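You operate a simulated robot arm through the tools that you are given. There is no shell and no other tool. Be economical: measure what you need, move in short steps, check, and stop when the job is done.

The job below is to be done with a simulated robot arm. You get a single attempt, and the scene is never put back.

Task
Take the brown disc and put it on top of the small felt box. Take the brown cube and leave it on the end of the middle bench. Fetch the yellow round badge and set it on the upper shelf of the checking bench. The order is free.

It is judged by the outcome, as a careful person would: the job done as asked, and still so three seconds after it is handed in. It fails if anything else is knocked over, pushed out of place, dropped, spilled or broken.

Robot
A 7-joint arm with a vacuum gripper on a trunk, on a base that drives. Base frame: it is fixed to the floor where the robot stands at the start and does not move with it; the origin is under the middle of the robot, x ahead of it, y to its left, z up; the surface under the hand at the start is at about z = 0.8. Lengths are in m, angles in rad, forces in N, time in s.
Its first joint turns from -2.601 to 2.601 rad. Places, roughly: brown cube (4x4x3 cm) [-1.9, 4.9, 1]; brown disc (4x4x2 cm) [0.5, -0.1, 0.8]; end of the middle bench (24x74 cm) [1.34, 5.2, 0.88]; small felt box [1, -1, 0.75]; upper shelf of the checking bench (14x172 cm) [6.26, 7, 1.24]; yellow round badge (5x5x2 cm) [6.5, 6.9, 0.9]. Payload 1.06 kg.
Tool frame: the origin (TCP) lies in the middle of the cups' lips, and z points out of the cups. The gripper has 1 cup of 0.024 m across, covering 0.024 by 0.024 m (tool x, y); the bellows give 0.008 m. With the vacuum on, a cup seals on a smooth face that it is pressed against (1 to 4 N); it does not hold porous or soft things. The pull reaches 23 N.
Orientation is that of the tool frame in the base frame, as a unit quaternion [x, y, z, w]. With the cups facing straight down, the tool's x points along the base's -x, its y along +y and its z along -z.

Tools
- The arm moves only by the tool jog_arm. Its argument "moves" is a list of rows, each a list of 3 entries, a list of its own where there are three numbers: the shift along the base's x, y, z in units of 25 mm (1.0 is 25 mm), then the turn, a rotation vector about the base's x, y, z in units of 6 degrees (1.0 is 6 degrees), then the vacuum: 1 switches it on, -1 off. In form: [[[tx, ty, tz], [rx, ry, rz], vacuum], ...]. A call has 1 to 8 rows; each row shifts and turns the commanded pose from where the row before left it. A call with a number of a shift or a turn outside -1 to 1 is refused whole. A row lasts 0.2 s, in which the tool goes at most 0.05 m and 0.15 rad; a call with a longer step from one row to the next is refused whole, and so is a gripper value outside its range. Where a pose cannot be reached the arm comes as near as it can. A force on the tool above 40 N (or 10 N above the force at the start of the call, whichever is more), or a blocked arm, ends the call early, and 0.2 s more pass. The pull builds up within a second once a cup has sealed. Time passes only in rows, and 0.2 s behind the last, so rows that do not move give it time. It gives the time, the measured TCP pose, the force on the tool (base axes) and the pull of the vacuum at its end, in the units of the frame above (readings bear some noise), with the torque about the TCP (base axes, N m) and any sound that the robot's microphone picked up, and new pictures: "views" is both (left out), scene, wrist or none.
- Cameras (640 x 400 px; columns grow to the right, rows downward): "scene" is now at [0.0169, 0.1016, 1.3575]; the picture's right is [-0.73, -0.68, 0.00], its down [-0.31, 0.33, -0.89] and it looks along [0.61, -0.65, -0.45] (base axes); focal length 278 px, centre (320, 200). "wrist" rides on the gripper at [0.078, 0.019, -0.096] in the tool frame; the picture's right is [-0.23, 0.97, 0.00], its down [-0.71, -0.17, -0.68] and it looks along [-0.67, -0.16, 0.73] (tool axes); focal length 243 px, centre (320, 200). There is no depth. A picture from a camera that has moved, and an enlarged one, comes with that camera's place and axes in the base frame and with its lens.
- raise_lower(by): slides the trunk up (or, below 0, down) by that many m; the arm and the scene camera ride with it, the base frame stays. It gives what a move gives, with no picture.
- steer(legs): drives the robot by 1 to 6 legs, each [ahead, turn to the left] in m and rad, along the robot's own axes; the way and the turn of a leg run together, so that a leg with both is an arc; at most 1.5 m and 3.142 rad a leg. The arm and the cameras ride along, it lands a little off, and it stops where it bumps. It gives what a move gives, and a new picture of the scene camera.
- aim_head(pan, tilt): turns the head with the scene camera to pan (to the left, within 2.705 rad either way) and tilt (down, from -0.506 to 1.204), counted from straight ahead of the robot. It gives what a move gives, and a new picture of the scene camera.
- inspect(camera, box): a new picture of the part [left, top, right, bottom] of that camera's present view, enlarged. It takes no simulated time.
- job_done(): hands the job in; it is judged then, once.

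Go step by step. Nothing tells you exact positions but the pictures and the camera data: compare them with the known pose of the tool, close in by small moves and look again before you grip or let go. The budget is 165 turns and 260 pictures, counting those below and the enlarged ones. Unless the task says otherwise, let go and move clear before handing in, and close with one line.

The tools are called after "Emit:" as name(argument=value, ...) on one line, values as JSON. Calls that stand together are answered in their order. jog_arm: Moves the arm, as the interface text tells. Its arguments: {"type":"object","properties":{"moves":{"type":"array","items":{"type":"array"}},"views":{"type":"string","enum":["both","scene","wrist","none"]}},"required":["moves"]} The other tools are called the same way: raise_lower (by) slides the trunk up or down; steer (legs) drives the base; aim_head (pan, tilt) turns the head that bears the scene camera; inspect (camera, box) takes an enlarged picture of a part of a camera's view; job_done () hands the job in.

At the start:

```text
t: 0.0
ee_pos: [0.7028, -0.3555, 1.0508]
orientation: [0.001, 1.0, -0.006, 0.011]
contact_force: [54.2, -29.1, -132.5]
torque: [-0.55, -4.67, 0.76]
pull: 0.0
trunk travel left (down, up): [-0.394, 0.316]
robot x, y, heading: [-0.003, -0.0007, -0.003]
head pan, tilt: [-0.822, 0.466]
```

scene: 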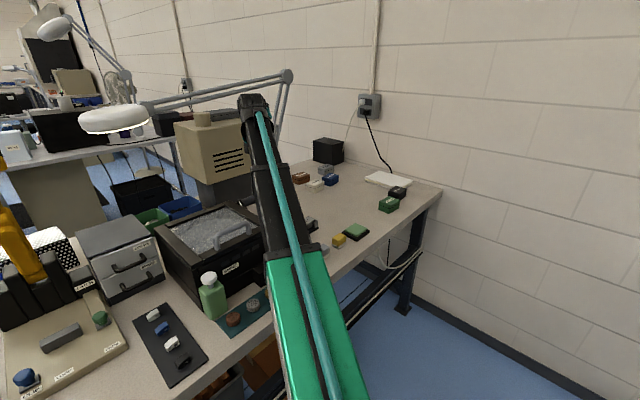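
wrist: 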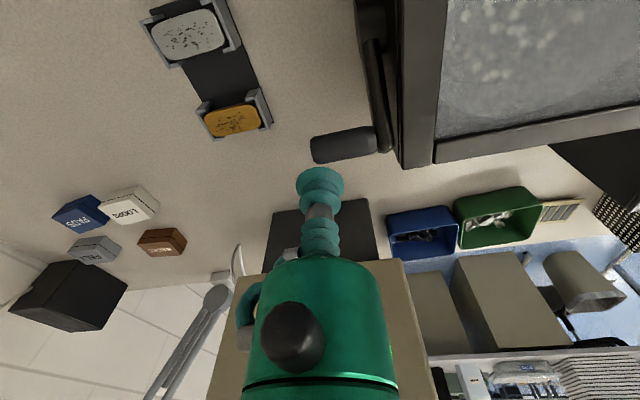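

I see a bench with a brown disc on a teal mat by the green bottle, and a black box at the back that may be the felt box. I'll take a closer look at both before I move.

Emit:
inspect(camera="scene", box=[130, 260, 290, 360])

Emit:
inspect(camera="scene", box=[270, 120, 430, 260])

Emit:
jog_arm(moves=[[[0, 0, 0], [0, 0, 0], -1]], views="none")

```text
4.00 times, centred on (210, 310) of scene
camera zoom: at [0.0169, 0.1016, 1.3575], right [-0.73, -0.68, 0.0], down [-0.31, 0.33, -0.89], along [0.61, -0.65, -0.45], focal length 1111 px, centre (760, -240)
```

zoom: 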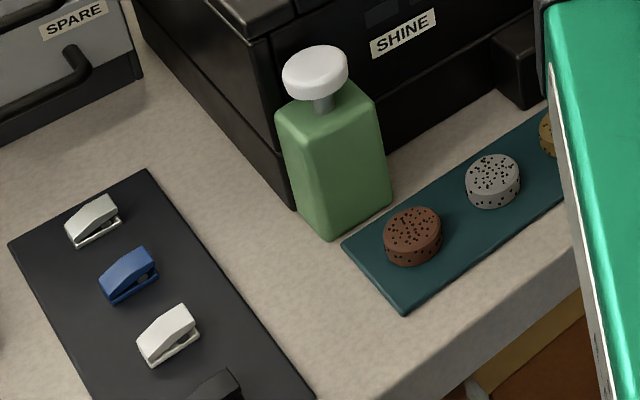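

```text
2.86 times, centred on (350, 190) of scene
camera zoom: at [0.0169, 0.1016, 1.3575], right [-0.73, -0.68, 0.0], down [-0.31, 0.33, -0.89], along [0.61, -0.65, -0.45], focal length 794 px, centre (234, 229)
```

zoom: 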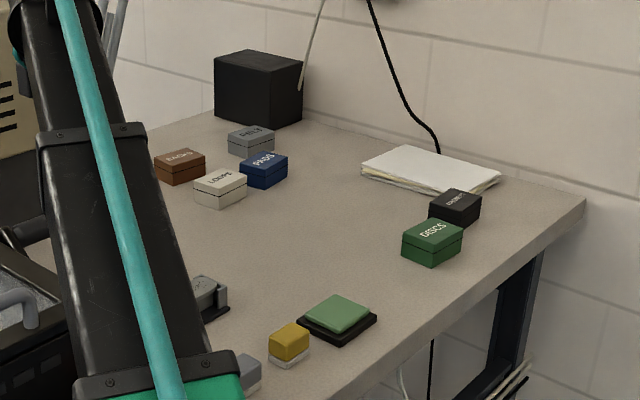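

```text
t: 0.4
ee_pos: [0.7033, -0.3554, 1.0518]
orientation: [0.0, 1.0, -0.007, 0.013]
contact_force: [21.0, -10.1, -43.6]
torque: [-0.15, -1.25, 0.21]
pull: 0.0
trunk travel left (down, up): [-0.394, 0.316]
robot x, y, heading: [0.0033, 0.0018, 0.0]
head pan, tilt: [-0.822, 0.466]
```

The boxes carry labels, so I'll read them closely and check the disc's surface.

Emit:
inspect(camera="scene", box=[300, 160, 350, 195])

Emit:
inspect(camera="scene", box=[364, 180, 414, 215])

Emit:
inspect(camera="wrist", box=[40, 180, 200, 280])

Emit:
inspect(camera="scene", box=[220, 290, 270, 330])

Emit:
jog_arm(moves=[[[0, 0, 0], [0, 0, 0], -1]], views="none")

```text
11.43 times, centred on (325, 178) of scene
camera zoom: at [0.0169, 0.1016, 1.3575], right [-0.73, -0.68, 0.0], down [-0.31, 0.33, -0.89], along [0.61, -0.65, -0.45], focal length 3175 px, centre (263, 457)
```

zoom: 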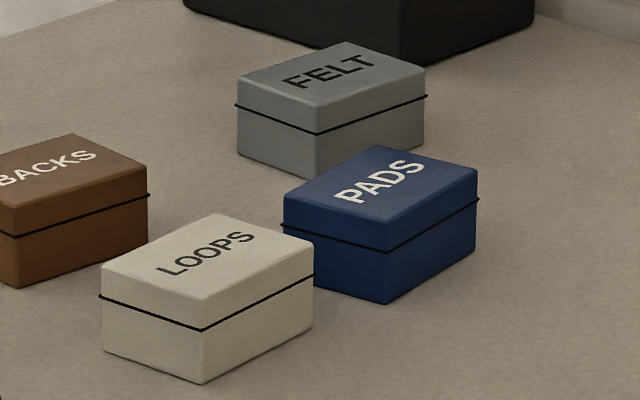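

```text
11.43 times, centred on (389, 198) of scene
camera zoom: at [0.0169, 0.1016, 1.3575], right [-0.73, -0.68, 0.0], down [-0.31, 0.33, -0.89], along [0.61, -0.65, -0.45], focal length 3175 px, centre (-469, 229)
```

zoom: 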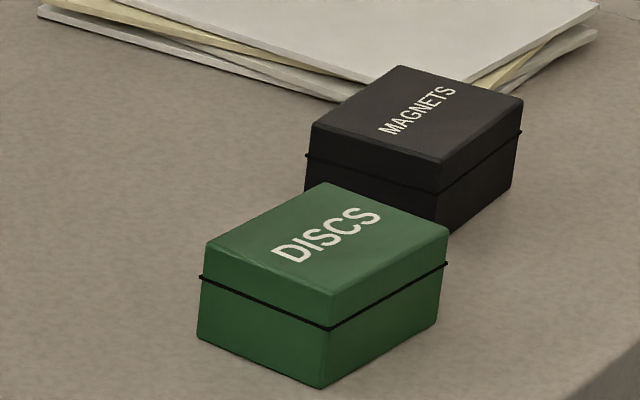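

```text
4.00 times, centred on (120, 230) of wrist
camera zoom: at [0.6224, -0.3355, 1.1442], right [0.23, 0.97, -0.01], down [0.69, -0.16, 0.71], along [0.69, -0.17, -0.71], focal length 970 px, centre (1120, 80)
```

zoom: 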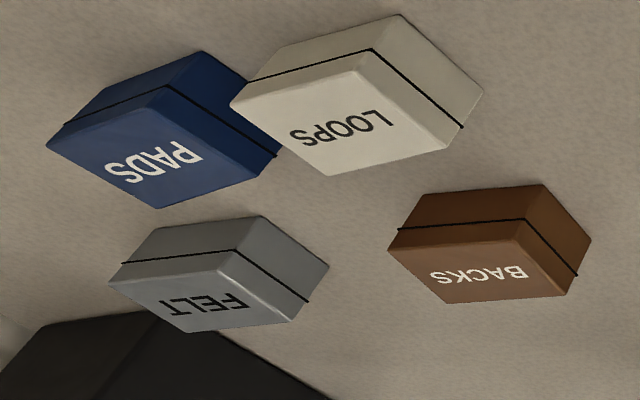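

```text
10.00 times, centred on (245, 310) of scene
camera zoom: at [0.0169, 0.1016, 1.3575], right [-0.73, -0.68, 0.0], down [-0.31, 0.33, -0.89], along [0.61, -0.65, -0.45], focal length 2778 px, centre (1070, -900)
```

zoom: 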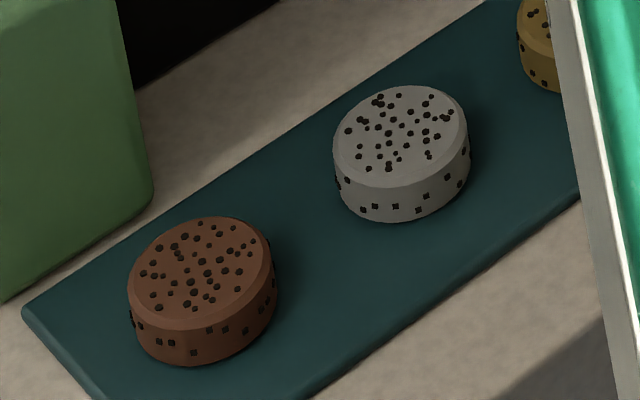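

```text
t: 0.8
ee_pos: [0.7036, -0.3562, 1.0513]
orientation: [-0.001, 1.0, -0.007, 0.014]
contact_force: [19.3, -9.4, -46.7]
torque: [-0.29, -1.68, 0.26]
pull: 0.2
trunk travel left (down, up): [-0.394, 0.316]
robot x, y, heading: [0.001, 0.0009, 0.005]
head pan, tilt: [-0.822, 0.466]
```

The disc is at about (0.48, -0.09), and its face is pitted. The felt box is the grey one labelled FELT, at about (0.97, -0.955). I'll raise the arm and see whether the force reading changes.

Emit:
jog_arm(moves=[[[0, 0, 1], [0, 0, 0], -1], [[0, 0, 1], [0, 0, 0], -1], [[0, 0, 0], [0, 0, 0], -1]], views="both")

Emit:
aim_head(pan=0.3, tilt=0.3)

Emit:
aim_head(pan=1.5, tilt=0.3)

Emit:
aim_head(pan=2.6, tilt=0.3)

Emit:
aim_head(pan=-2.0, tilt=0.5)

```text
t: 1.1
ee_pos: [0.705, -0.3563, 1.0567]
orientation: [-0.001, 1.0, -0.009, 0.017]
contact_force: [10.2, -4.7, -17.0]
torque: [0.01, -0.32, 0.08]
pull: 0.1
trunk travel left (down, up): [-0.394, 0.316]
robot x, y, heading: [-0.0013, -0.0019, -0.004]
head pan, tilt: [-0.822, 0.466]
stopped in row 1: the force on the tool passed its limit at 76 N (the readings are from after the stop); the commanded pose is now the measured one
camera scene: at [0.017, 0.1015, 1.3575], right [-0.73, -0.68, 0.0], down [-0.31, 0.33, -0.89], along [0.61, -0.65, -0.45], focal length 278 px, centre (320, 200)
camera wrist: at [0.623, -0.3359, 1.1488], right [0.23, 0.97, -0.01], down [0.68, -0.16, 0.71], along [0.69, -0.17, -0.7], focal length 243 px, centre (320, 200)
```

scene: 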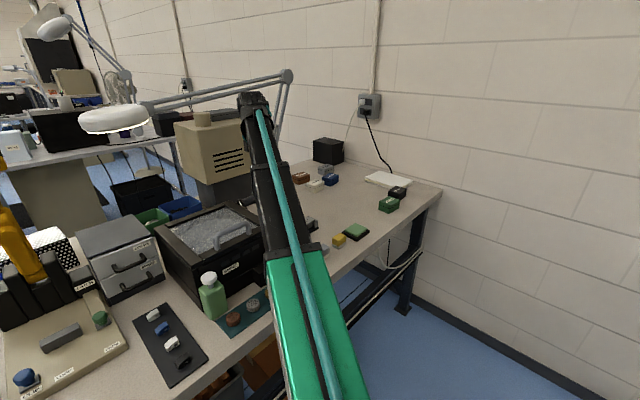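
wrist: 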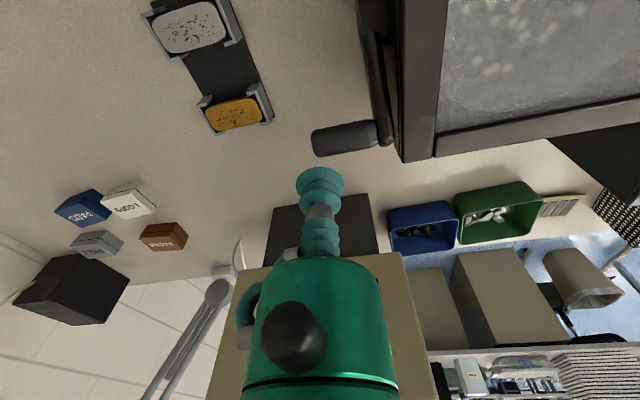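

```text
t: 2.4
ee_pos: [0.7045, -0.3572, 1.0554]
orientation: [-0.001, 1.0, -0.009, 0.017]
contact_force: [13.3, -7.0, -32.9]
torque: [-0.13, -1.23, 0.25]
pull: 0.0
trunk travel left (down, up): [-0.394, 0.316]
robot x, y, heading: [-0.0009, -0.0022, 0.002]
head pan, tilt: [0.3, 0.3]
camera scene: at [0.0437, 0.1962, 1.3728], right [0.29, -0.96, 0.0], down [-0.28, -0.09, -0.96], along [0.91, 0.28, -0.3], focal length 278 px, centre (320, 200)
```

scene: 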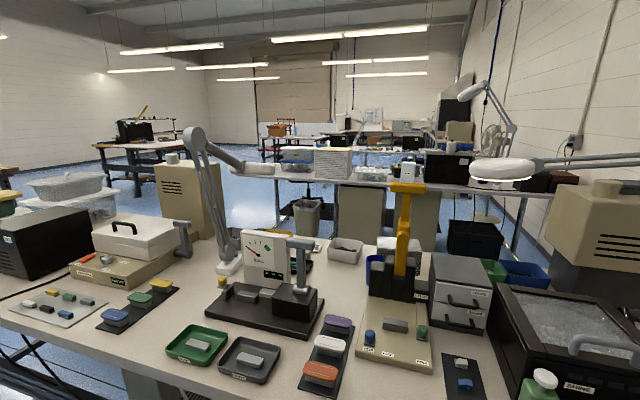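

```text
t: 3.8
ee_pos: [0.7031, -0.3566, 1.056]
orientation: [-0.001, 1.0, -0.009, 0.018]
contact_force: [14.2, -8.3, -32.1]
torque: [-0.12, -1.19, 0.25]
pull: 0.1
trunk travel left (down, up): [-0.394, 0.316]
robot x, y, heading: [-0.0006, 0.0012, -0.003]
head pan, tilt: [1.499, 0.3]
camera scene: at [-0.0388, 0.2618, 1.3728], right [1.0, -0.07, 0.0], down [-0.02, -0.29, -0.96], along [0.07, 0.95, -0.3], focal length 278 px, centre (320, 200)
```

scene: 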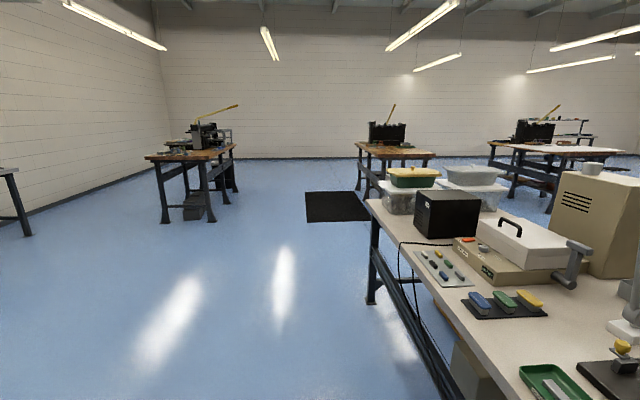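

```text
t: 5.2
ee_pos: [0.7041, -0.3556, 1.0559]
orientation: [0.0, 1.0, -0.009, 0.016]
contact_force: [13.8, -7.2, -33.2]
torque: [-0.16, -1.18, 0.23]
pull: 0.2
trunk travel left (down, up): [-0.394, 0.316]
robot x, y, heading: [-0.0024, 0.0025, -0.003]
head pan, tilt: [2.601, 0.3]
camera scene: at [-0.1255, 0.2168, 1.3728], right [0.52, 0.86, 0.0], down [0.25, -0.15, -0.96], along [-0.82, 0.49, -0.3], focal length 278 px, centre (320, 200)
```

scene: 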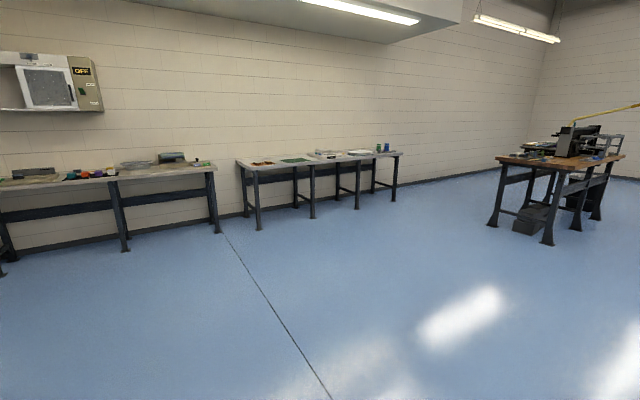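

```text
t: 8.8
ee_pos: [0.7038, -0.3566, 1.0576]
orientation: [0.0, 1.0, -0.009, 0.017]
contact_force: [13.2, -6.4, -32.4]
torque: [-0.15, -1.18, 0.22]
pull: 0.2
trunk travel left (down, up): [-0.394, 0.316]
robot x, y, heading: [0.0001, 0.0017, 0.001]
head pan, tilt: [-2.0, 0.499]
camera scene: at [-0.0834, 0.0859, 1.3544], right [-0.91, 0.42, 0.0], down [0.2, 0.44, -0.88], along [-0.37, -0.8, -0.48], focal length 278 px, centre (320, 200)
```

scene: 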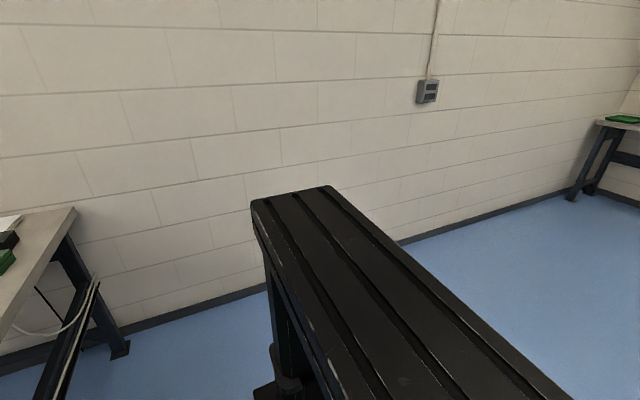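

Pushing up raised the force to 76 N, so something above, probably the lamp arm, presses on the wrist. The bench under the tool is clear, so I'll lower away from it.

Emit:
jog_arm(moves=[[[0, 0, -0.4], [0, 0, 0], -1], [[0, 0, -0.4], [0, 0, 0], -1], [[0, 0, -0.4], [0, 0, 0], -1]], views="none")

Emit:
aim_head(pan=-0.6, tilt=0.2)

```text
t: 9.6
ee_pos: [0.7038, -0.3557, 1.0261]
orientation: [0.0, 1.0, -0.007, 0.015]
contact_force: [-0.3, -0.5, 0.4]
torque: [-0.03, -0.04, 0.0]
pull: 0.1
trunk travel left (down, up): [-0.394, 0.316]
robot x, y, heading: [-0.0004, -0.0039, -0.001]
head pan, tilt: [-2.0, 0.499]
```

```text
t: 11.2
ee_pos: [0.704, -0.3561, 1.0257]
orientation: [-0.001, 1.0, -0.008, 0.016]
contact_force: [0.1, 0.0, -0.1]
torque: [0.02, 0.0, 0.0]
pull: 0.0
trunk travel left (down, up): [-0.394, 0.316]
robot x, y, heading: [0.0003, 0.0025, -0.002]
head pan, tilt: [-0.6, 0.201]
camera scene: at [0.0313, 0.116, 1.3821], right [-0.57, -0.82, 0.0], down [-0.16, 0.11, -0.98], along [0.81, -0.55, -0.2], focal length 278 px, centre (320, 200)
```

scene: 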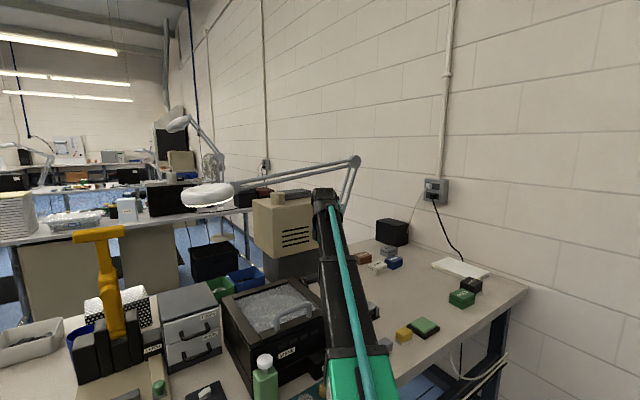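

The force is zero now. I'll back the robot straight out, which pulls the arm from under the lamp and puts the disc at a good reach.

Emit:
steer(legs=[[-0.25, 0]])

Emit:
aim_head(pan=-0.3, tilt=0.5)

Emit:
jog_arm(moves=[[[0, 0, 0], [0, 0, 0], -1]], views="wrist")

```text
t: 13.0
ee_pos: [0.4508, -0.3564, 1.0264]
orientation: [0.0, 1.0, -0.007, 0.015]
contact_force: [0.6, 0.2, -0.2]
torque: [-0.01, 0.05, 0.01]
pull: 0.1
trunk travel left (down, up): [-0.394, 0.316]
robot x, y, heading: [-0.2508, -0.0018, -0.0]
head pan, tilt: [-0.6, 0.201]
camera scene: at [-0.2215, 0.1161, 1.3821], right [-0.57, -0.82, 0.0], down [-0.16, 0.11, -0.98], along [0.81, -0.55, -0.2], focal length 278 px, centre (320, 200)
```

scene: 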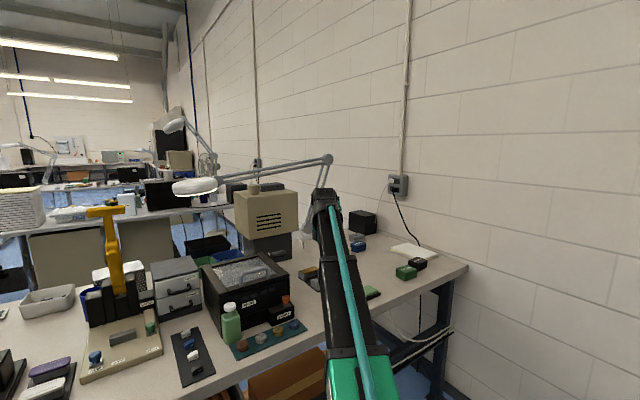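

```text
t: 13.8
ee_pos: [0.4506, -0.3563, 1.0273]
orientation: [0.0, 1.0, -0.007, 0.015]
contact_force: [-0.4, -0.1, 0.3]
torque: [-0.02, -0.02, -0.01]
pull: 0.0
trunk travel left (down, up): [-0.394, 0.316]
robot x, y, heading: [-0.2538, 0.0034, 0.005]
head pan, tilt: [-0.3, 0.499]
camera scene: at [-0.2116, 0.1418, 1.3545], right [-0.3, -0.95, 0.0], down [-0.46, 0.14, -0.88], along [0.84, -0.26, -0.48], focal length 278 px, centre (320, 200)
```

scene: 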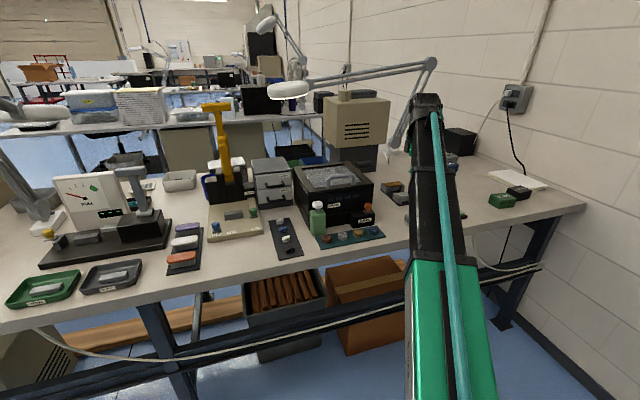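

```text
t: 14.2
ee_pos: [0.4506, -0.3566, 1.026]
orientation: [0.0, 1.0, -0.007, 0.015]
contact_force: [0.4, 0.0, 0.3]
torque: [0.01, 0.01, 0.0]
pull: 0.1
trunk travel left (down, up): [-0.394, 0.316]
robot x, y, heading: [-0.2533, 0.0015, 0.0]
head pan, tilt: [-0.3, 0.499]
camera wrist: at [0.3693, -0.3359, 1.119], right [0.24, 0.97, -0.01], down [0.69, -0.16, 0.71], along [0.69, -0.17, -0.7], focal length 243 px, centre (320, 200)
```

wrist: 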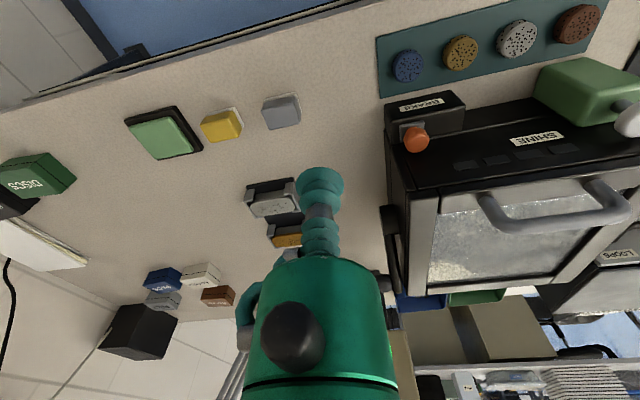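

The force stays at zero and the wrist picture puts the disc at about (0.474, -0.10). I'll carry the tool above it at a safe height.

Emit:
jog_arm(moves=[[[0.1, 1, 0], [0, 0, 0], -1], [[0.1, 1, 0], [0, 0, 0], -1], [[0.1, 1, 0], [0, 0, 0], -1], [[0.1, 1, 0], [0, 0, 0], -1], [[0.1, 1, 0], [0, 0, 0], -1], [[0.1, 1, 0], [0, 0, 0], -1], [[0.1, 1, 0], [0, 0, 0], -1], [[0.1, 1, 0], [0, 0, 0], -1]], views="none")

Emit:
jog_arm(moves=[[[0.1, 1, -1], [0, 0, 0], -1], [[0, 1, -1], [0, 0, 0], -1], [[0, 0.3, -1], [0, 0, 0], -1], [[0, 0, 0], [0, 0, 0], -1], [[0, 0, 0], [0, 0, 0], -1]])

```text
t: 16.0
ee_pos: [0.4716, -0.1564, 1.0257]
orientation: [0.0, 1.0, -0.009, 0.016]
contact_force: [4.6, -8.9, -12.7]
torque: [0.8, -0.49, 0.68]
pull: 0.1
trunk travel left (down, up): [-0.394, 0.316]
robot x, y, heading: [-0.2541, 0.0011, 0.002]
head pan, tilt: [-0.3, 0.499]
```

```text
t: 17.2
ee_pos: [0.473, -0.098, 0.952]
orientation: [0.001, 1.0, -0.008, 0.015]
contact_force: [-0.2, 0.5, 0.1]
torque: [0.03, -0.05, 0.05]
pull: 0.1
trunk travel left (down, up): [-0.394, 0.316]
robot x, y, heading: [-0.2548, -0.0004, -0.002]
head pan, tilt: [-0.3, 0.499]
camera scene: at [-0.2116, 0.1419, 1.3544], right [-0.3, -0.95, 0.0], down [-0.46, 0.14, -0.88], along [0.84, -0.26, -0.48], focal length 278 px, centre (320, 200)
camera wrist: at [0.3922, -0.0779, 1.044], right [0.24, 0.97, -0.01], down [0.69, -0.16, 0.71], along [0.69, -0.17, -0.7], focal length 243 px, centre (320, 200)
```

scene: 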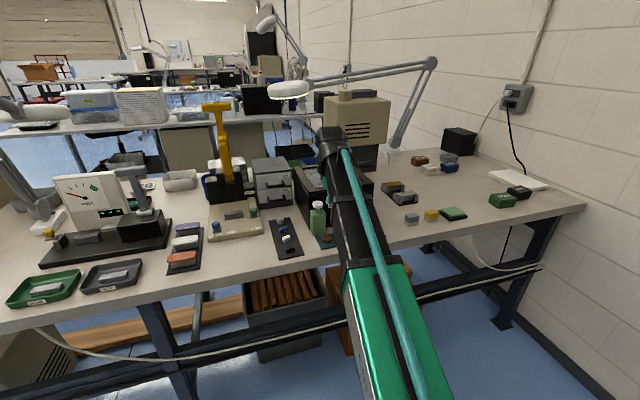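
wrist: 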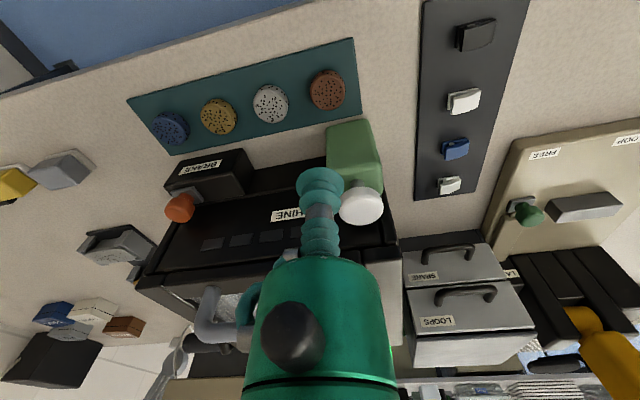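

The disc is right under the tool and the bottle clears it by about 1 cm. I'll shift slightly toward the robot and go down most of the way with a check.

Emit:
jog_arm(moves=[[[-0.15, 0.16, -1], [0, 0, 0], -1], [[0, 0, -1], [0, 0, 0], -1], [[0, 0, -1], [0, 0, 0], -1], [[0, 0, -0.8], [0, 0, 0], -1], [[0, 0, 0], [0, 0, 0], 1], [[0, 0, 0], [0, 0, 0], 1]])

Emit:
inspect(camera="wrist", box=[240, 100, 400, 260])

```text
t: 18.6
ee_pos: [0.4694, -0.0955, 0.8564]
orientation: [0.0, 1.0, -0.008, 0.017]
contact_force: [0.3, 0.2, -0.7]
torque: [0.01, -0.01, 0.0]
pull: 0.0
trunk travel left (down, up): [-0.394, 0.316]
robot x, y, heading: [-0.2555, 0.0012, -0.009]
head pan, tilt: [-0.3, 0.499]
camera scene: at [-0.2116, 0.1419, 1.3544], right [-0.3, -0.95, 0.0], down [-0.46, 0.14, -0.88], along [0.84, -0.26, -0.48], focal length 278 px, centre (320, 200)
camera wrist: at [0.388, -0.0744, 0.9491], right [0.24, 0.97, -0.01], down [0.69, -0.16, 0.71], along [0.69, -0.17, -0.7], focal length 243 px, centre (320, 200)
```

scene: 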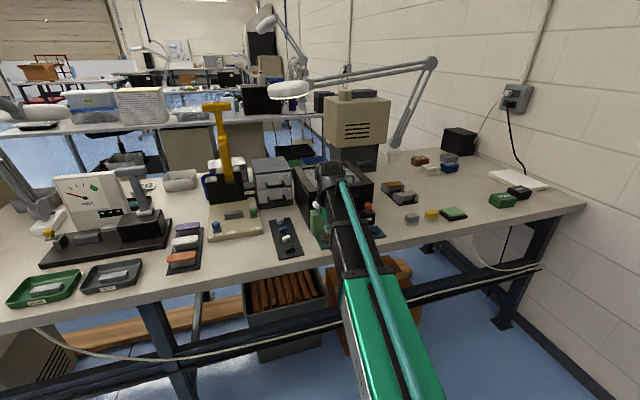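
wrist: 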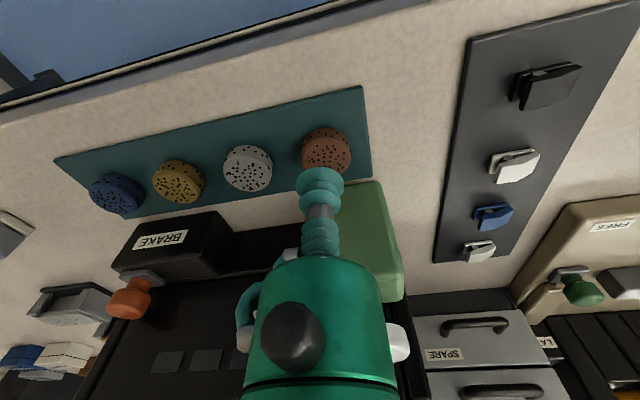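

```text
2.50 times, centred on (320, 180) of wrist
camera zoom: at [0.388, -0.0744, 0.9491], right [0.24, 0.97, -0.01], down [0.69, -0.16, 0.71], along [0.69, -0.17, -0.7], focal length 606 px, centre (320, 250)
```

zoom: 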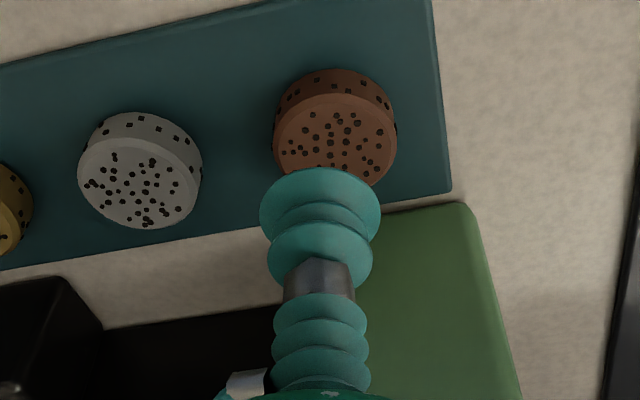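

The disc top is centred at about (0.474, -0.092), just ahead of the cup. I'll press down slowly with the vacuum on.

Emit:
jog_arm(moves=[[[0.1, 0.12, -0.6], [0, 0, 0], 1], [[0, 0, -0.3], [0, 0, 0], 1], [[0, 0, -0.2], [0, 0, 0], 1], [[0, 0, -0.12], [0, 0, 0], 1], [[0, 0, 0], [0, 0, 0], 1]], views="wrist")

```text
t: 19.8
ee_pos: [0.4723, -0.0934, 0.8253]
orientation: [0.0, 1.0, -0.008, 0.015]
contact_force: [-0.4, 0.2, -0.5]
torque: [0.0, 0.03, -0.03]
pull: 0.1
trunk travel left (down, up): [-0.394, 0.316]
robot x, y, heading: [-0.2513, 0.0025, 0.0]
head pan, tilt: [-0.3, 0.499]
camera wrist: at [0.3906, -0.071, 0.9183], right [0.24, 0.97, -0.01], down [0.69, -0.16, 0.71], along [0.69, -0.17, -0.7], focal length 243 px, centre (320, 200)
```

wrist: 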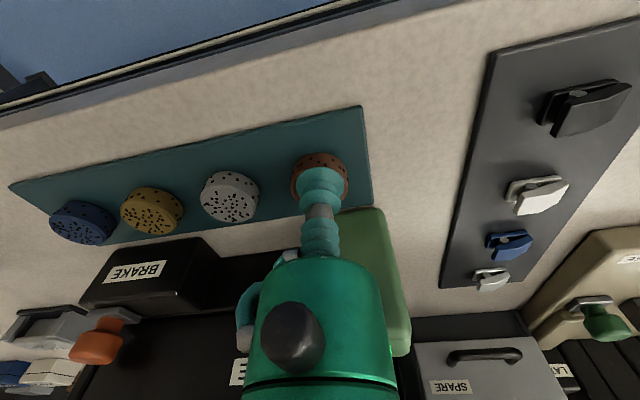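

Emit:
jog_arm(moves=[[[0, 0, -0.12], [0, 0, 0], 1], [[0, 0, -0.1], [0, 0, 0], 1], [[0, 0, 0], [0, 0, 0], 1], [[0, 0, 0], [0, 0, 0], 1], [[0, 0, 0], [0, 0, 0], 1]], views="none")

```text
t: 21.0
ee_pos: [0.4716, -0.0914, 0.8195]
orientation: [0.0, 1.0, -0.008, 0.016]
contact_force: [0.2, 0.3, -1.1]
torque: [-0.03, 0.03, 0.01]
pull: 0.1
trunk travel left (down, up): [-0.394, 0.316]
robot x, y, heading: [-0.2554, 0.0036, 0.001]
head pan, tilt: [-0.3, 0.499]
```

No contact yet at z = 0.8195, so I'll lower a little more.

Emit:
jog_arm(moves=[[[0, 0, -0.12], [0, 0, 0], 1], [[0, 0, 0], [0, 0, 0], 1], [[0, 0, 0], [0, 0, 0], 1], [[0, 0, 0], [0, 0, 0], 1]], views="wrist")

Emit:
inspect(camera="wrist", box=[260, 130, 380, 230])

```text
t: 22.0
ee_pos: [0.4725, -0.0918, 0.8169]
orientation: [0.0, 1.0, -0.008, 0.016]
contact_force: [-0.1, -1.1, 1.3]
torque: [-0.01, 0.03, -0.04]
pull: 0.2
trunk travel left (down, up): [-0.394, 0.316]
robot x, y, heading: [-0.2532, -0.001, 0.004]
head pan, tilt: [-0.3, 0.499]
camera wrist: at [0.3903, -0.0712, 0.91], right [0.24, 0.97, -0.01], down [0.69, -0.16, 0.71], along [0.69, -0.17, -0.7], focal length 243 px, centre (320, 200)
```

wrist: 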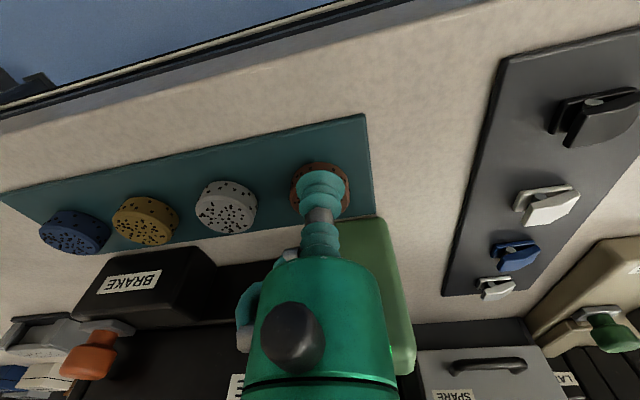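

```text
4.00 times, centred on (320, 180) of wrist
camera zoom: at [0.3903, -0.0712, 0.91], right [0.24, 0.97, -0.01], down [0.69, -0.16, 0.71], along [0.69, -0.17, -0.7], focal length 970 px, centre (320, 280)
```

zoom: 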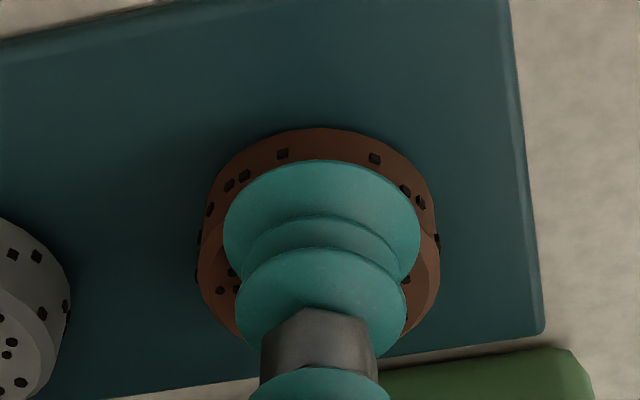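

Contact is just beginning, so I'll press a little harder and wait for the pull.

Emit:
jog_arm(moves=[[[0, 0, -0.1], [0, 0, 0], 1], [[0, 0, 0], [0, 0, 0], 1], [[0, 0, 0], [0, 0, 0], 1], [[0, 0, 0], [0, 0, 0], 1], [[0, 0, 0], [0, 0, 0], 1]], views="none")

```text
t: 23.2
ee_pos: [0.472, -0.0919, 0.8143]
orientation: [0.0, 1.0, -0.008, 0.017]
contact_force: [-0.3, -0.3, 3.0]
torque: [-0.02, -0.01, 0.0]
pull: 0.0
trunk travel left (down, up): [-0.394, 0.316]
robot x, y, heading: [-0.2516, 0.0016, -0.001]
head pan, tilt: [-0.3, 0.499]
```

The force is 3 N but there's no pull. I'll press to about 4 N once more before I doubt the surface.

Emit:
jog_arm(moves=[[[0, 0, -0.05], [0, 0, 0], 1], [[0, 0, 0], [0, 0, 0], 1], [[0, 0, 0], [0, 0, 0], 1], [[0, 0, 0], [0, 0, 0], 1], [[0, 0, 0], [0, 0, 0], 1], [[0, 0, 0], [0, 0, 0], 1]], views="none")

Emit:
jog_arm(moves=[[[-1, 0, 1], [0, 0, 0], 1], [[-1, 0, 1], [0, 0, 0], -1], [[-1, 0, 0.5], [0, 0, 0], -1], [[0, 0, 0], [0, 0, 0], -1]], views="wrist")

```text
t: 24.6
ee_pos: [0.4714, -0.0929, 0.8136]
orientation: [0.0, 1.0, -0.007, 0.016]
contact_force: [0.7, 0.1, 4.2]
torque: [0.0, 0.02, 0.01]
pull: 0.0
trunk travel left (down, up): [-0.394, 0.316]
robot x, y, heading: [-0.2511, -0.0026, -0.001]
head pan, tilt: [-0.3, 0.499]
```

```text
t: 25.6
ee_pos: [0.3968, -0.0927, 0.8764]
orientation: [0.0, 1.0, -0.008, 0.016]
contact_force: [0.5, -0.2, 0.2]
torque: [0.01, 0.02, 0.01]
pull: 0.1
trunk travel left (down, up): [-0.394, 0.316]
robot x, y, heading: [-0.2534, -0.0001, -0.002]
head pan, tilt: [-0.3, 0.499]
camera wrist: at [0.3151, -0.0717, 0.9685], right [0.24, 0.97, -0.01], down [0.69, -0.16, 0.71], along [0.69, -0.17, -0.7], focal length 243 px, centre (320, 200)
```

wrist: 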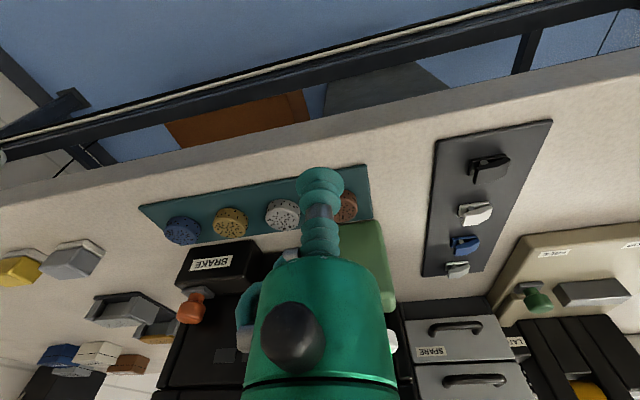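

The bench contact height shows the disc is only about 12 mm thick, so I misjudged its centre. It's nearer x = 0.479, and the cup overhung the near edge. I'll go back with the corrected position.

Emit:
jog_arm(moves=[[[1, 0, 0], [0, 0, 0], -1], [[1, 0, 0], [0, 0, 0], -1], [[1, 0, -0.5], [0, 0, 0], -1], [[0.25, 0, -0.6], [0, 0, 0], -1], [[0, 0, -0.6], [0, 0, 0], -1], [[0, 0, 0], [0, 0, 0], 1], [[0, 0, 0], [0, 0, 0], 1]], views="wrist")

Emit:
inspect(camera="wrist", box=[260, 110, 380, 210])

```text
t: 27.2
ee_pos: [0.4778, -0.0908, 0.8332]
orientation: [0.0, 1.0, -0.007, 0.016]
contact_force: [-0.5, 0.0, 0.3]
torque: [-0.02, 0.01, -0.01]
pull: 0.0
trunk travel left (down, up): [-0.394, 0.316]
robot x, y, heading: [-0.2534, -0.0017, 0.001]
head pan, tilt: [-0.3, 0.499]
camera wrist: at [0.3967, -0.0713, 0.9263], right [0.24, 0.97, -0.01], down [0.69, -0.16, 0.71], along [0.69, -0.17, -0.7], focal length 243 px, centre (320, 200)
```

wrist: 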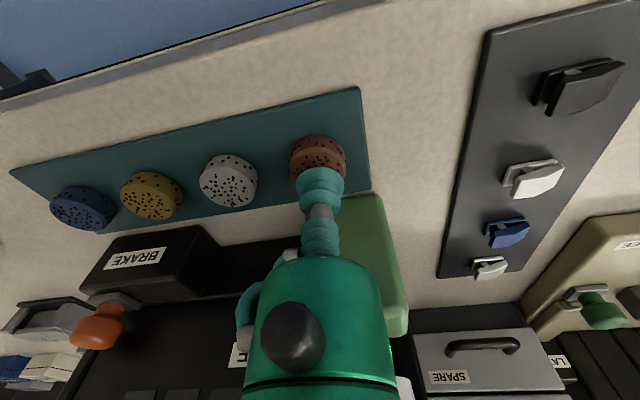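

```text
4.00 times, centred on (320, 160) of wrist
camera zoom: at [0.3967, -0.0713, 0.9263], right [0.24, 0.97, -0.01], down [0.69, -0.16, 0.71], along [0.69, -0.17, -0.7], focal length 970 px, centre (320, 360)
```

zoom: 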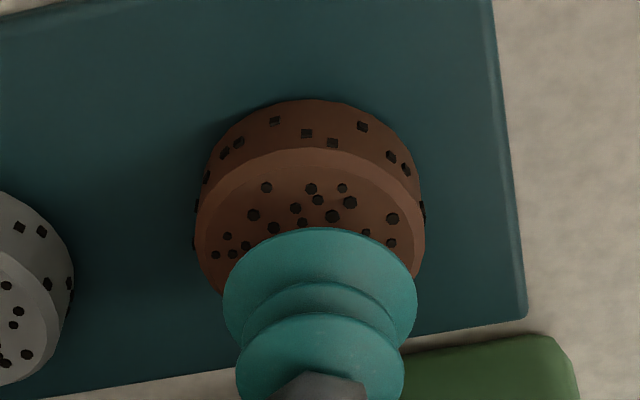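

The disc's top centre is at (0.480, -0.0935), so the cup needs 2 mm of correction. I'll press down with the vacuum on.

Emit:
jog_arm(moves=[[[0.06, -0.1, -0.4], [0, 0, 0], 1], [[0, 0, -0.25], [0, 0, 0], 1], [[0, 0, -0.1], [0, 0, 0], 1], [[0, 0, 0], [0, 0, 0], 1], [[0, 0, 0], [0, 0, 0], 1], [[0, 0, 0], [0, 0, 0], 1], [[0, 0, 0], [0, 0, 0], 1]], views="wrist")

Emit:
inspect(camera="wrist", box=[260, 130, 380, 230])

```text
t: 28.8
ee_pos: [0.4791, -0.0935, 0.8149]
orientation: [0.0, 1.0, -0.007, 0.016]
contact_force: [3.2, 0.5, 12.1]
torque: [0.05, 0.12, -0.03]
pull: 22.7
trunk travel left (down, up): [-0.394, 0.316]
robot x, y, heading: [-0.2541, 0.0014, -0.003]
head pan, tilt: [-0.3, 0.499]
camera wrist: at [0.3979, -0.074, 0.9079], right [0.24, 0.97, -0.01], down [0.69, -0.16, 0.71], along [0.69, -0.17, -0.7], focal length 243 px, centre (320, 200)
```

wrist: 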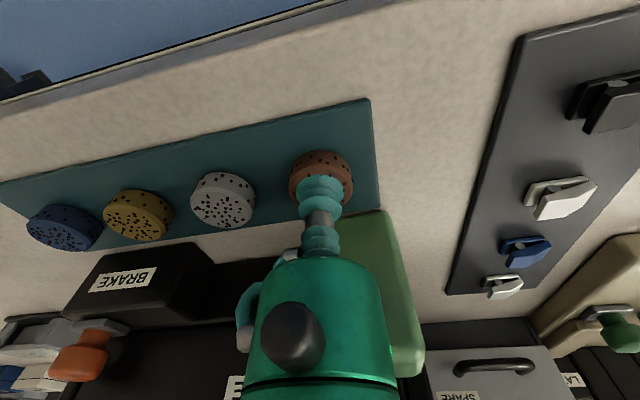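

```text
4.00 times, centred on (320, 180) of wrist
camera zoom: at [0.3979, -0.074, 0.9079], right [0.24, 0.97, -0.01], down [0.69, -0.16, 0.71], along [0.69, -0.17, -0.7], focal length 970 px, centre (320, 280)
```

zoom: 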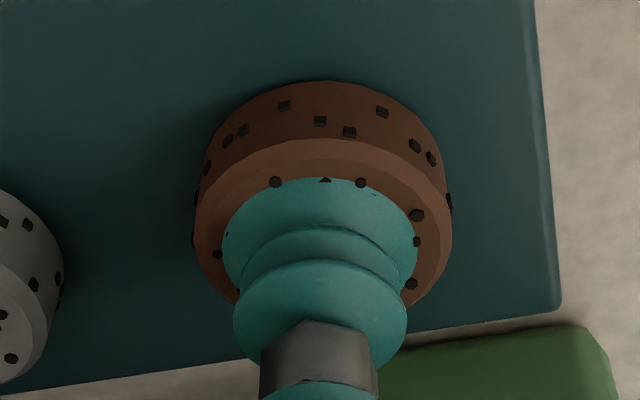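

The cup sealed with 22.7 N of pull. I'll lift the disc gently, and watch for peeling.

Emit:
jog_arm(moves=[[[0, 0, 0.4], [0, 0, 0], 1], [[0, 0, 0.6], [0, 0, 0], 1], [[0, 0, 0.8], [0, 0, 0], 1], [[0, 0, 1], [0, 0, 0], 1], [[-0.5, 0, 1], [0, 0, 0], 1], [[-0.5, 0, 1], [0, 0, 0], 1], [[0, 0, 1], [0, 0, 0], 1], [[0, 0, 0], [0, 0, 0], 1]], views="wrist")

```text
t: 30.6
ee_pos: [0.4547, -0.0942, 0.961]
orientation: [0.0, 1.0, -0.007, 0.016]
contact_force: [0.5, 0.3, -0.3]
torque: [0.03, 0.03, 0.03]
pull: 22.9
trunk travel left (down, up): [-0.394, 0.316]
robot x, y, heading: [-0.2492, 0.0011, 0.003]
head pan, tilt: [-0.3, 0.499]
camera wrist: at [0.3734, -0.073, 1.0529], right [0.24, 0.97, -0.01], down [0.69, -0.16, 0.71], along [0.69, -0.17, -0.7], focal length 243 px, centre (320, 200)
```

wrist: 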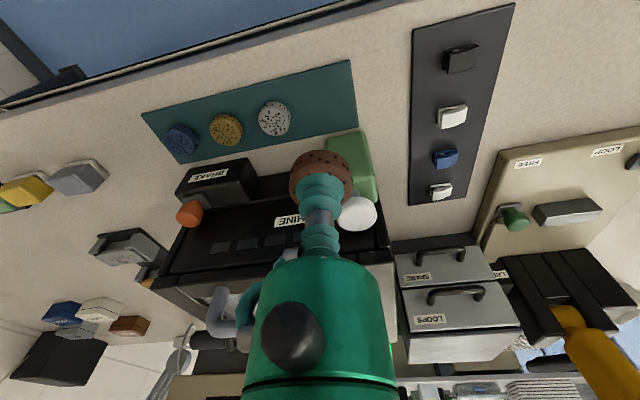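

The disc is held. Next I have to drive to reach the FELT box, so I'll check the base's footprint against the bench edge first.

Emit:
aim_head(pan=-0.8, tilt=1.0)

Emit:
aim_head(pan=0.1, tilt=1.2)

```text
t: 31.5
ee_pos: [0.4545, -0.0933, 0.9601]
orientation: [0.0, 1.0, -0.008, 0.015]
contact_force: [1.2, -0.5, 1.2]
torque: [0.01, 0.01, 0.02]
pull: 23.1
trunk travel left (down, up): [-0.394, 0.316]
robot x, y, heading: [-0.25, 0.0004, 0.001]
head pan, tilt: [-0.799, 1.0]
camera scene: at [-0.2499, 0.1189, 1.3134], right [-0.72, -0.7, 0.0], down [-0.59, 0.6, -0.54], along [0.38, -0.39, -0.84], focal length 278 px, centre (320, 200)
```

scene: 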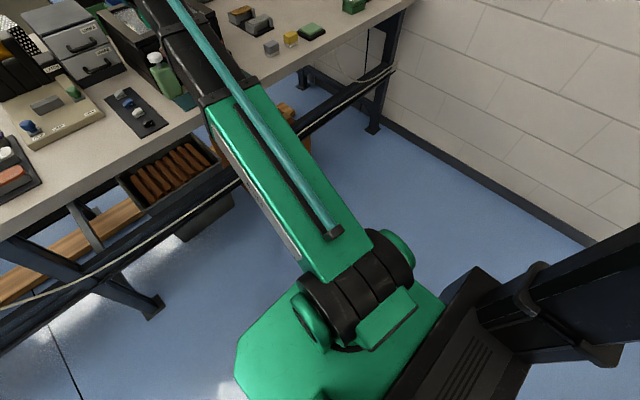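

```text
t: 32.7
ee_pos: [0.4542, -0.0933, 0.9605]
orientation: [0.0, 1.0, -0.008, 0.015]
contact_force: [-1.0, 0.2, 0.7]
torque: [0.02, -0.02, 0.03]
pull: 23.0
trunk travel left (down, up): [-0.394, 0.316]
robot x, y, heading: [-0.2569, 0.0027, -0.003]
head pan, tilt: [0.099, 1.201]
camera scene: at [-0.2429, 0.1744, 1.3007], right [0.1, -1.0, 0.0], down [-0.93, -0.09, -0.36], along [0.36, 0.04, -0.93], focal length 278 px, centre (320, 200)
```

scene: 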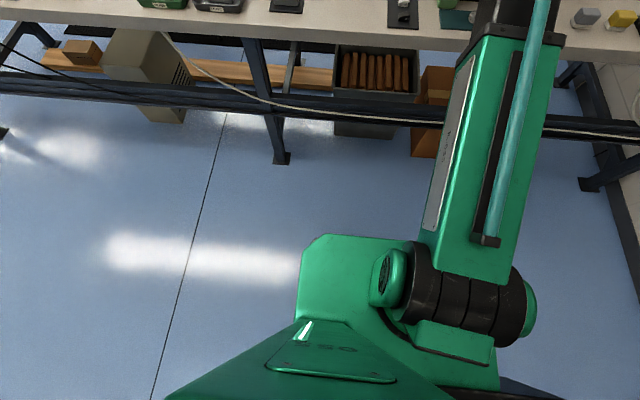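

The base front reaches about 0.23 m ahead of its axis and the bench edge is at x of about 0.37. I'll reverse with a left turn, straighten up and come forward to about (-0.2, -0.9), which keeps the arm off the wall.

Emit:
steer(legs=[[0, 0.75], [-1.2, 0], [0, -0.83], [0.9, 0]])

Emit:
aim_head(pan=-0.1, tilt=0.35)

```text
t: 47.3
ee_pos: [0.4711, -1.0324, 0.9607]
orientation: [0.035, 0.999, -0.009, 0.015]
contact_force: [0.8, -0.3, -0.6]
torque: [-0.01, 0.03, 0.0]
pull: 22.6
trunk travel left (down, up): [-0.394, 0.316]
robot x, y, heading: [-0.2299, -0.8918, -0.075]
head pan, tilt: [0.099, 1.201]
camera scene: at [-0.206, -0.716, 1.3007], right [0.03, -1.0, 0.0], down [-0.93, -0.03, -0.36], along [0.36, 0.01, -0.93], focal length 278 px, centre (320, 200)
```

scene: 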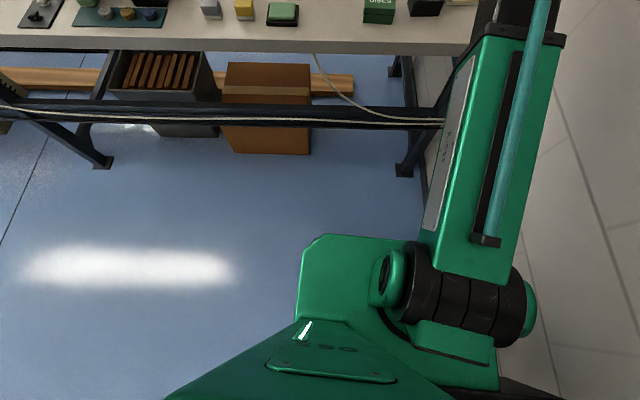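

```text
t: 48.5
ee_pos: [0.4717, -1.0331, 0.9592]
orientation: [0.036, 0.999, -0.009, 0.016]
contact_force: [-0.2, 0.1, -1.6]
torque: [-0.01, -0.01, 0.02]
pull: 22.3
trunk travel left (down, up): [-0.394, 0.316]
robot x, y, heading: [-0.2274, -0.8902, -0.07]
head pan, tilt: [-0.099, 0.351]
camera scene: at [-0.17, -0.7334, 1.368], right [-0.17, -0.99, 0.0], down [-0.34, 0.06, -0.94], along [0.93, -0.16, -0.34], focal length 278 px, centre (320, 200)
```

scene: 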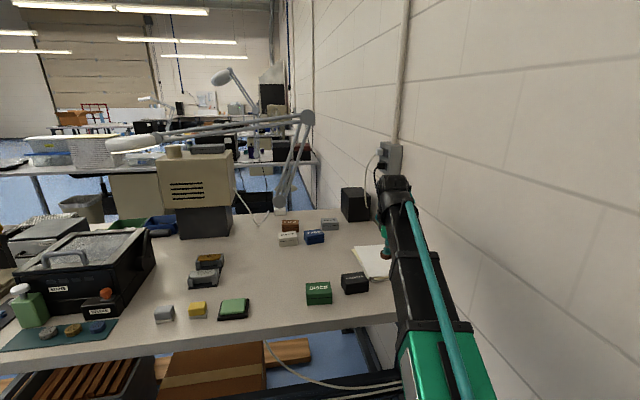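

The position is right and the way ahead is clear. I'll drive forward 0.30 m so the FELT box comes into reach.

Emit:
steer(legs=[[0.3, 0]])

Emit:
jog_arm(moves=[[[0.4, 1, 0], [0, 0, 0], 1], [[0.4, 1, 0], [0, 0, 0], 1], [[0.4, 1, 0], [0, 0, 0], 1], [[0, 0, 0], [0, 0, 0], 1]])

```text
t: 50.6
ee_pos: [0.7723, -1.0554, 0.9596]
orientation: [0.035, 0.999, -0.009, 0.016]
contact_force: [0.6, -0.5, -0.9]
torque: [0.01, -0.03, -0.01]
pull: 22.9
trunk travel left (down, up): [-0.394, 0.316]
robot x, y, heading: [0.0744, -0.9117, -0.071]
head pan, tilt: [-0.099, 0.351]
camera scene: at [0.1304, -0.755, 1.3681], right [-0.17, -0.99, 0.0], down [-0.34, 0.06, -0.94], along [0.93, -0.16, -0.34], focal length 278 px, centre (320, 200)
```

scene: 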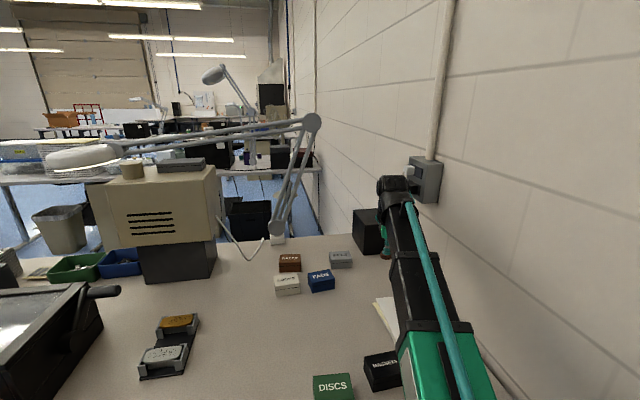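

```text
t: 51.6
ee_pos: [0.8017, -0.9783, 0.9591]
orientation: [0.036, 0.999, -0.008, 0.016]
contact_force: [0.2, -0.1, 0.1]
torque: [-0.03, 0.02, 0.01]
pull: 23.0
trunk travel left (down, up): [-0.394, 0.316]
robot x, y, heading: [0.0714, -0.9106, -0.073]
head pan, tilt: [-0.099, 0.351]
camera scene: at [0.1306, -0.7548, 1.3681], right [-0.17, -0.99, 0.0], down [-0.34, 0.06, -0.94], along [0.93, -0.16, -0.34], focal length 278 px, centre (320, 200)
camera wrist: at [0.722, -0.952, 1.0522], right [0.3, 0.95, -0.01], down [0.67, -0.21, 0.71], along [0.67, -0.22, -0.7], focal length 243 px, centre (320, 200)
```

scene: 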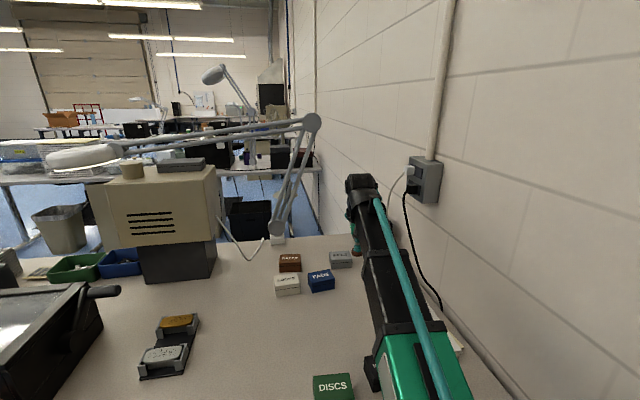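
wrist: 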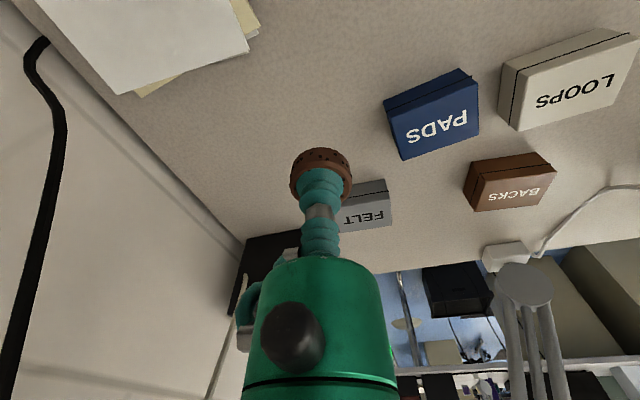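

The FELT box is ahead of the tool at about x = 0.98. I'll enlarge both views to fix its position and height.

Emit:
inspect(camera="scene", box=[265, 235, 385, 310])

Emit:
inspect(camera="wrist", box=[280, 130, 420, 260])

```text
5.33 times, centred on (325, 272) of scene
camera zoom: at [0.1306, -0.7548, 1.3681], right [-0.17, -0.99, 0.0], down [-0.34, 0.06, -0.94], along [0.93, -0.16, -0.34], focal length 1482 px, centre (293, -187)
```

zoom: 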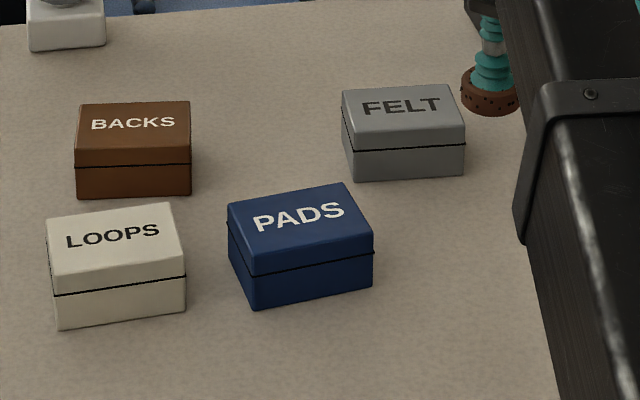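

```text
3.08 times, centred on (350, 195) of wrist
camera zoom: at [0.722, -0.952, 1.0522], right [0.3, 0.95, -0.01], down [0.67, -0.21, 0.71], along [0.67, -0.22, -0.7], focal length 746 px, centre (228, 215)
```

zoom: 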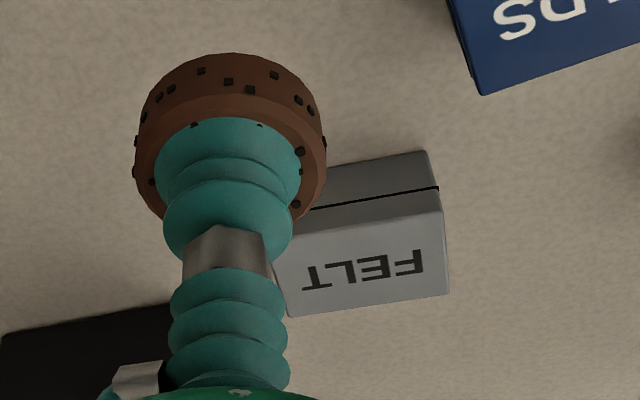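

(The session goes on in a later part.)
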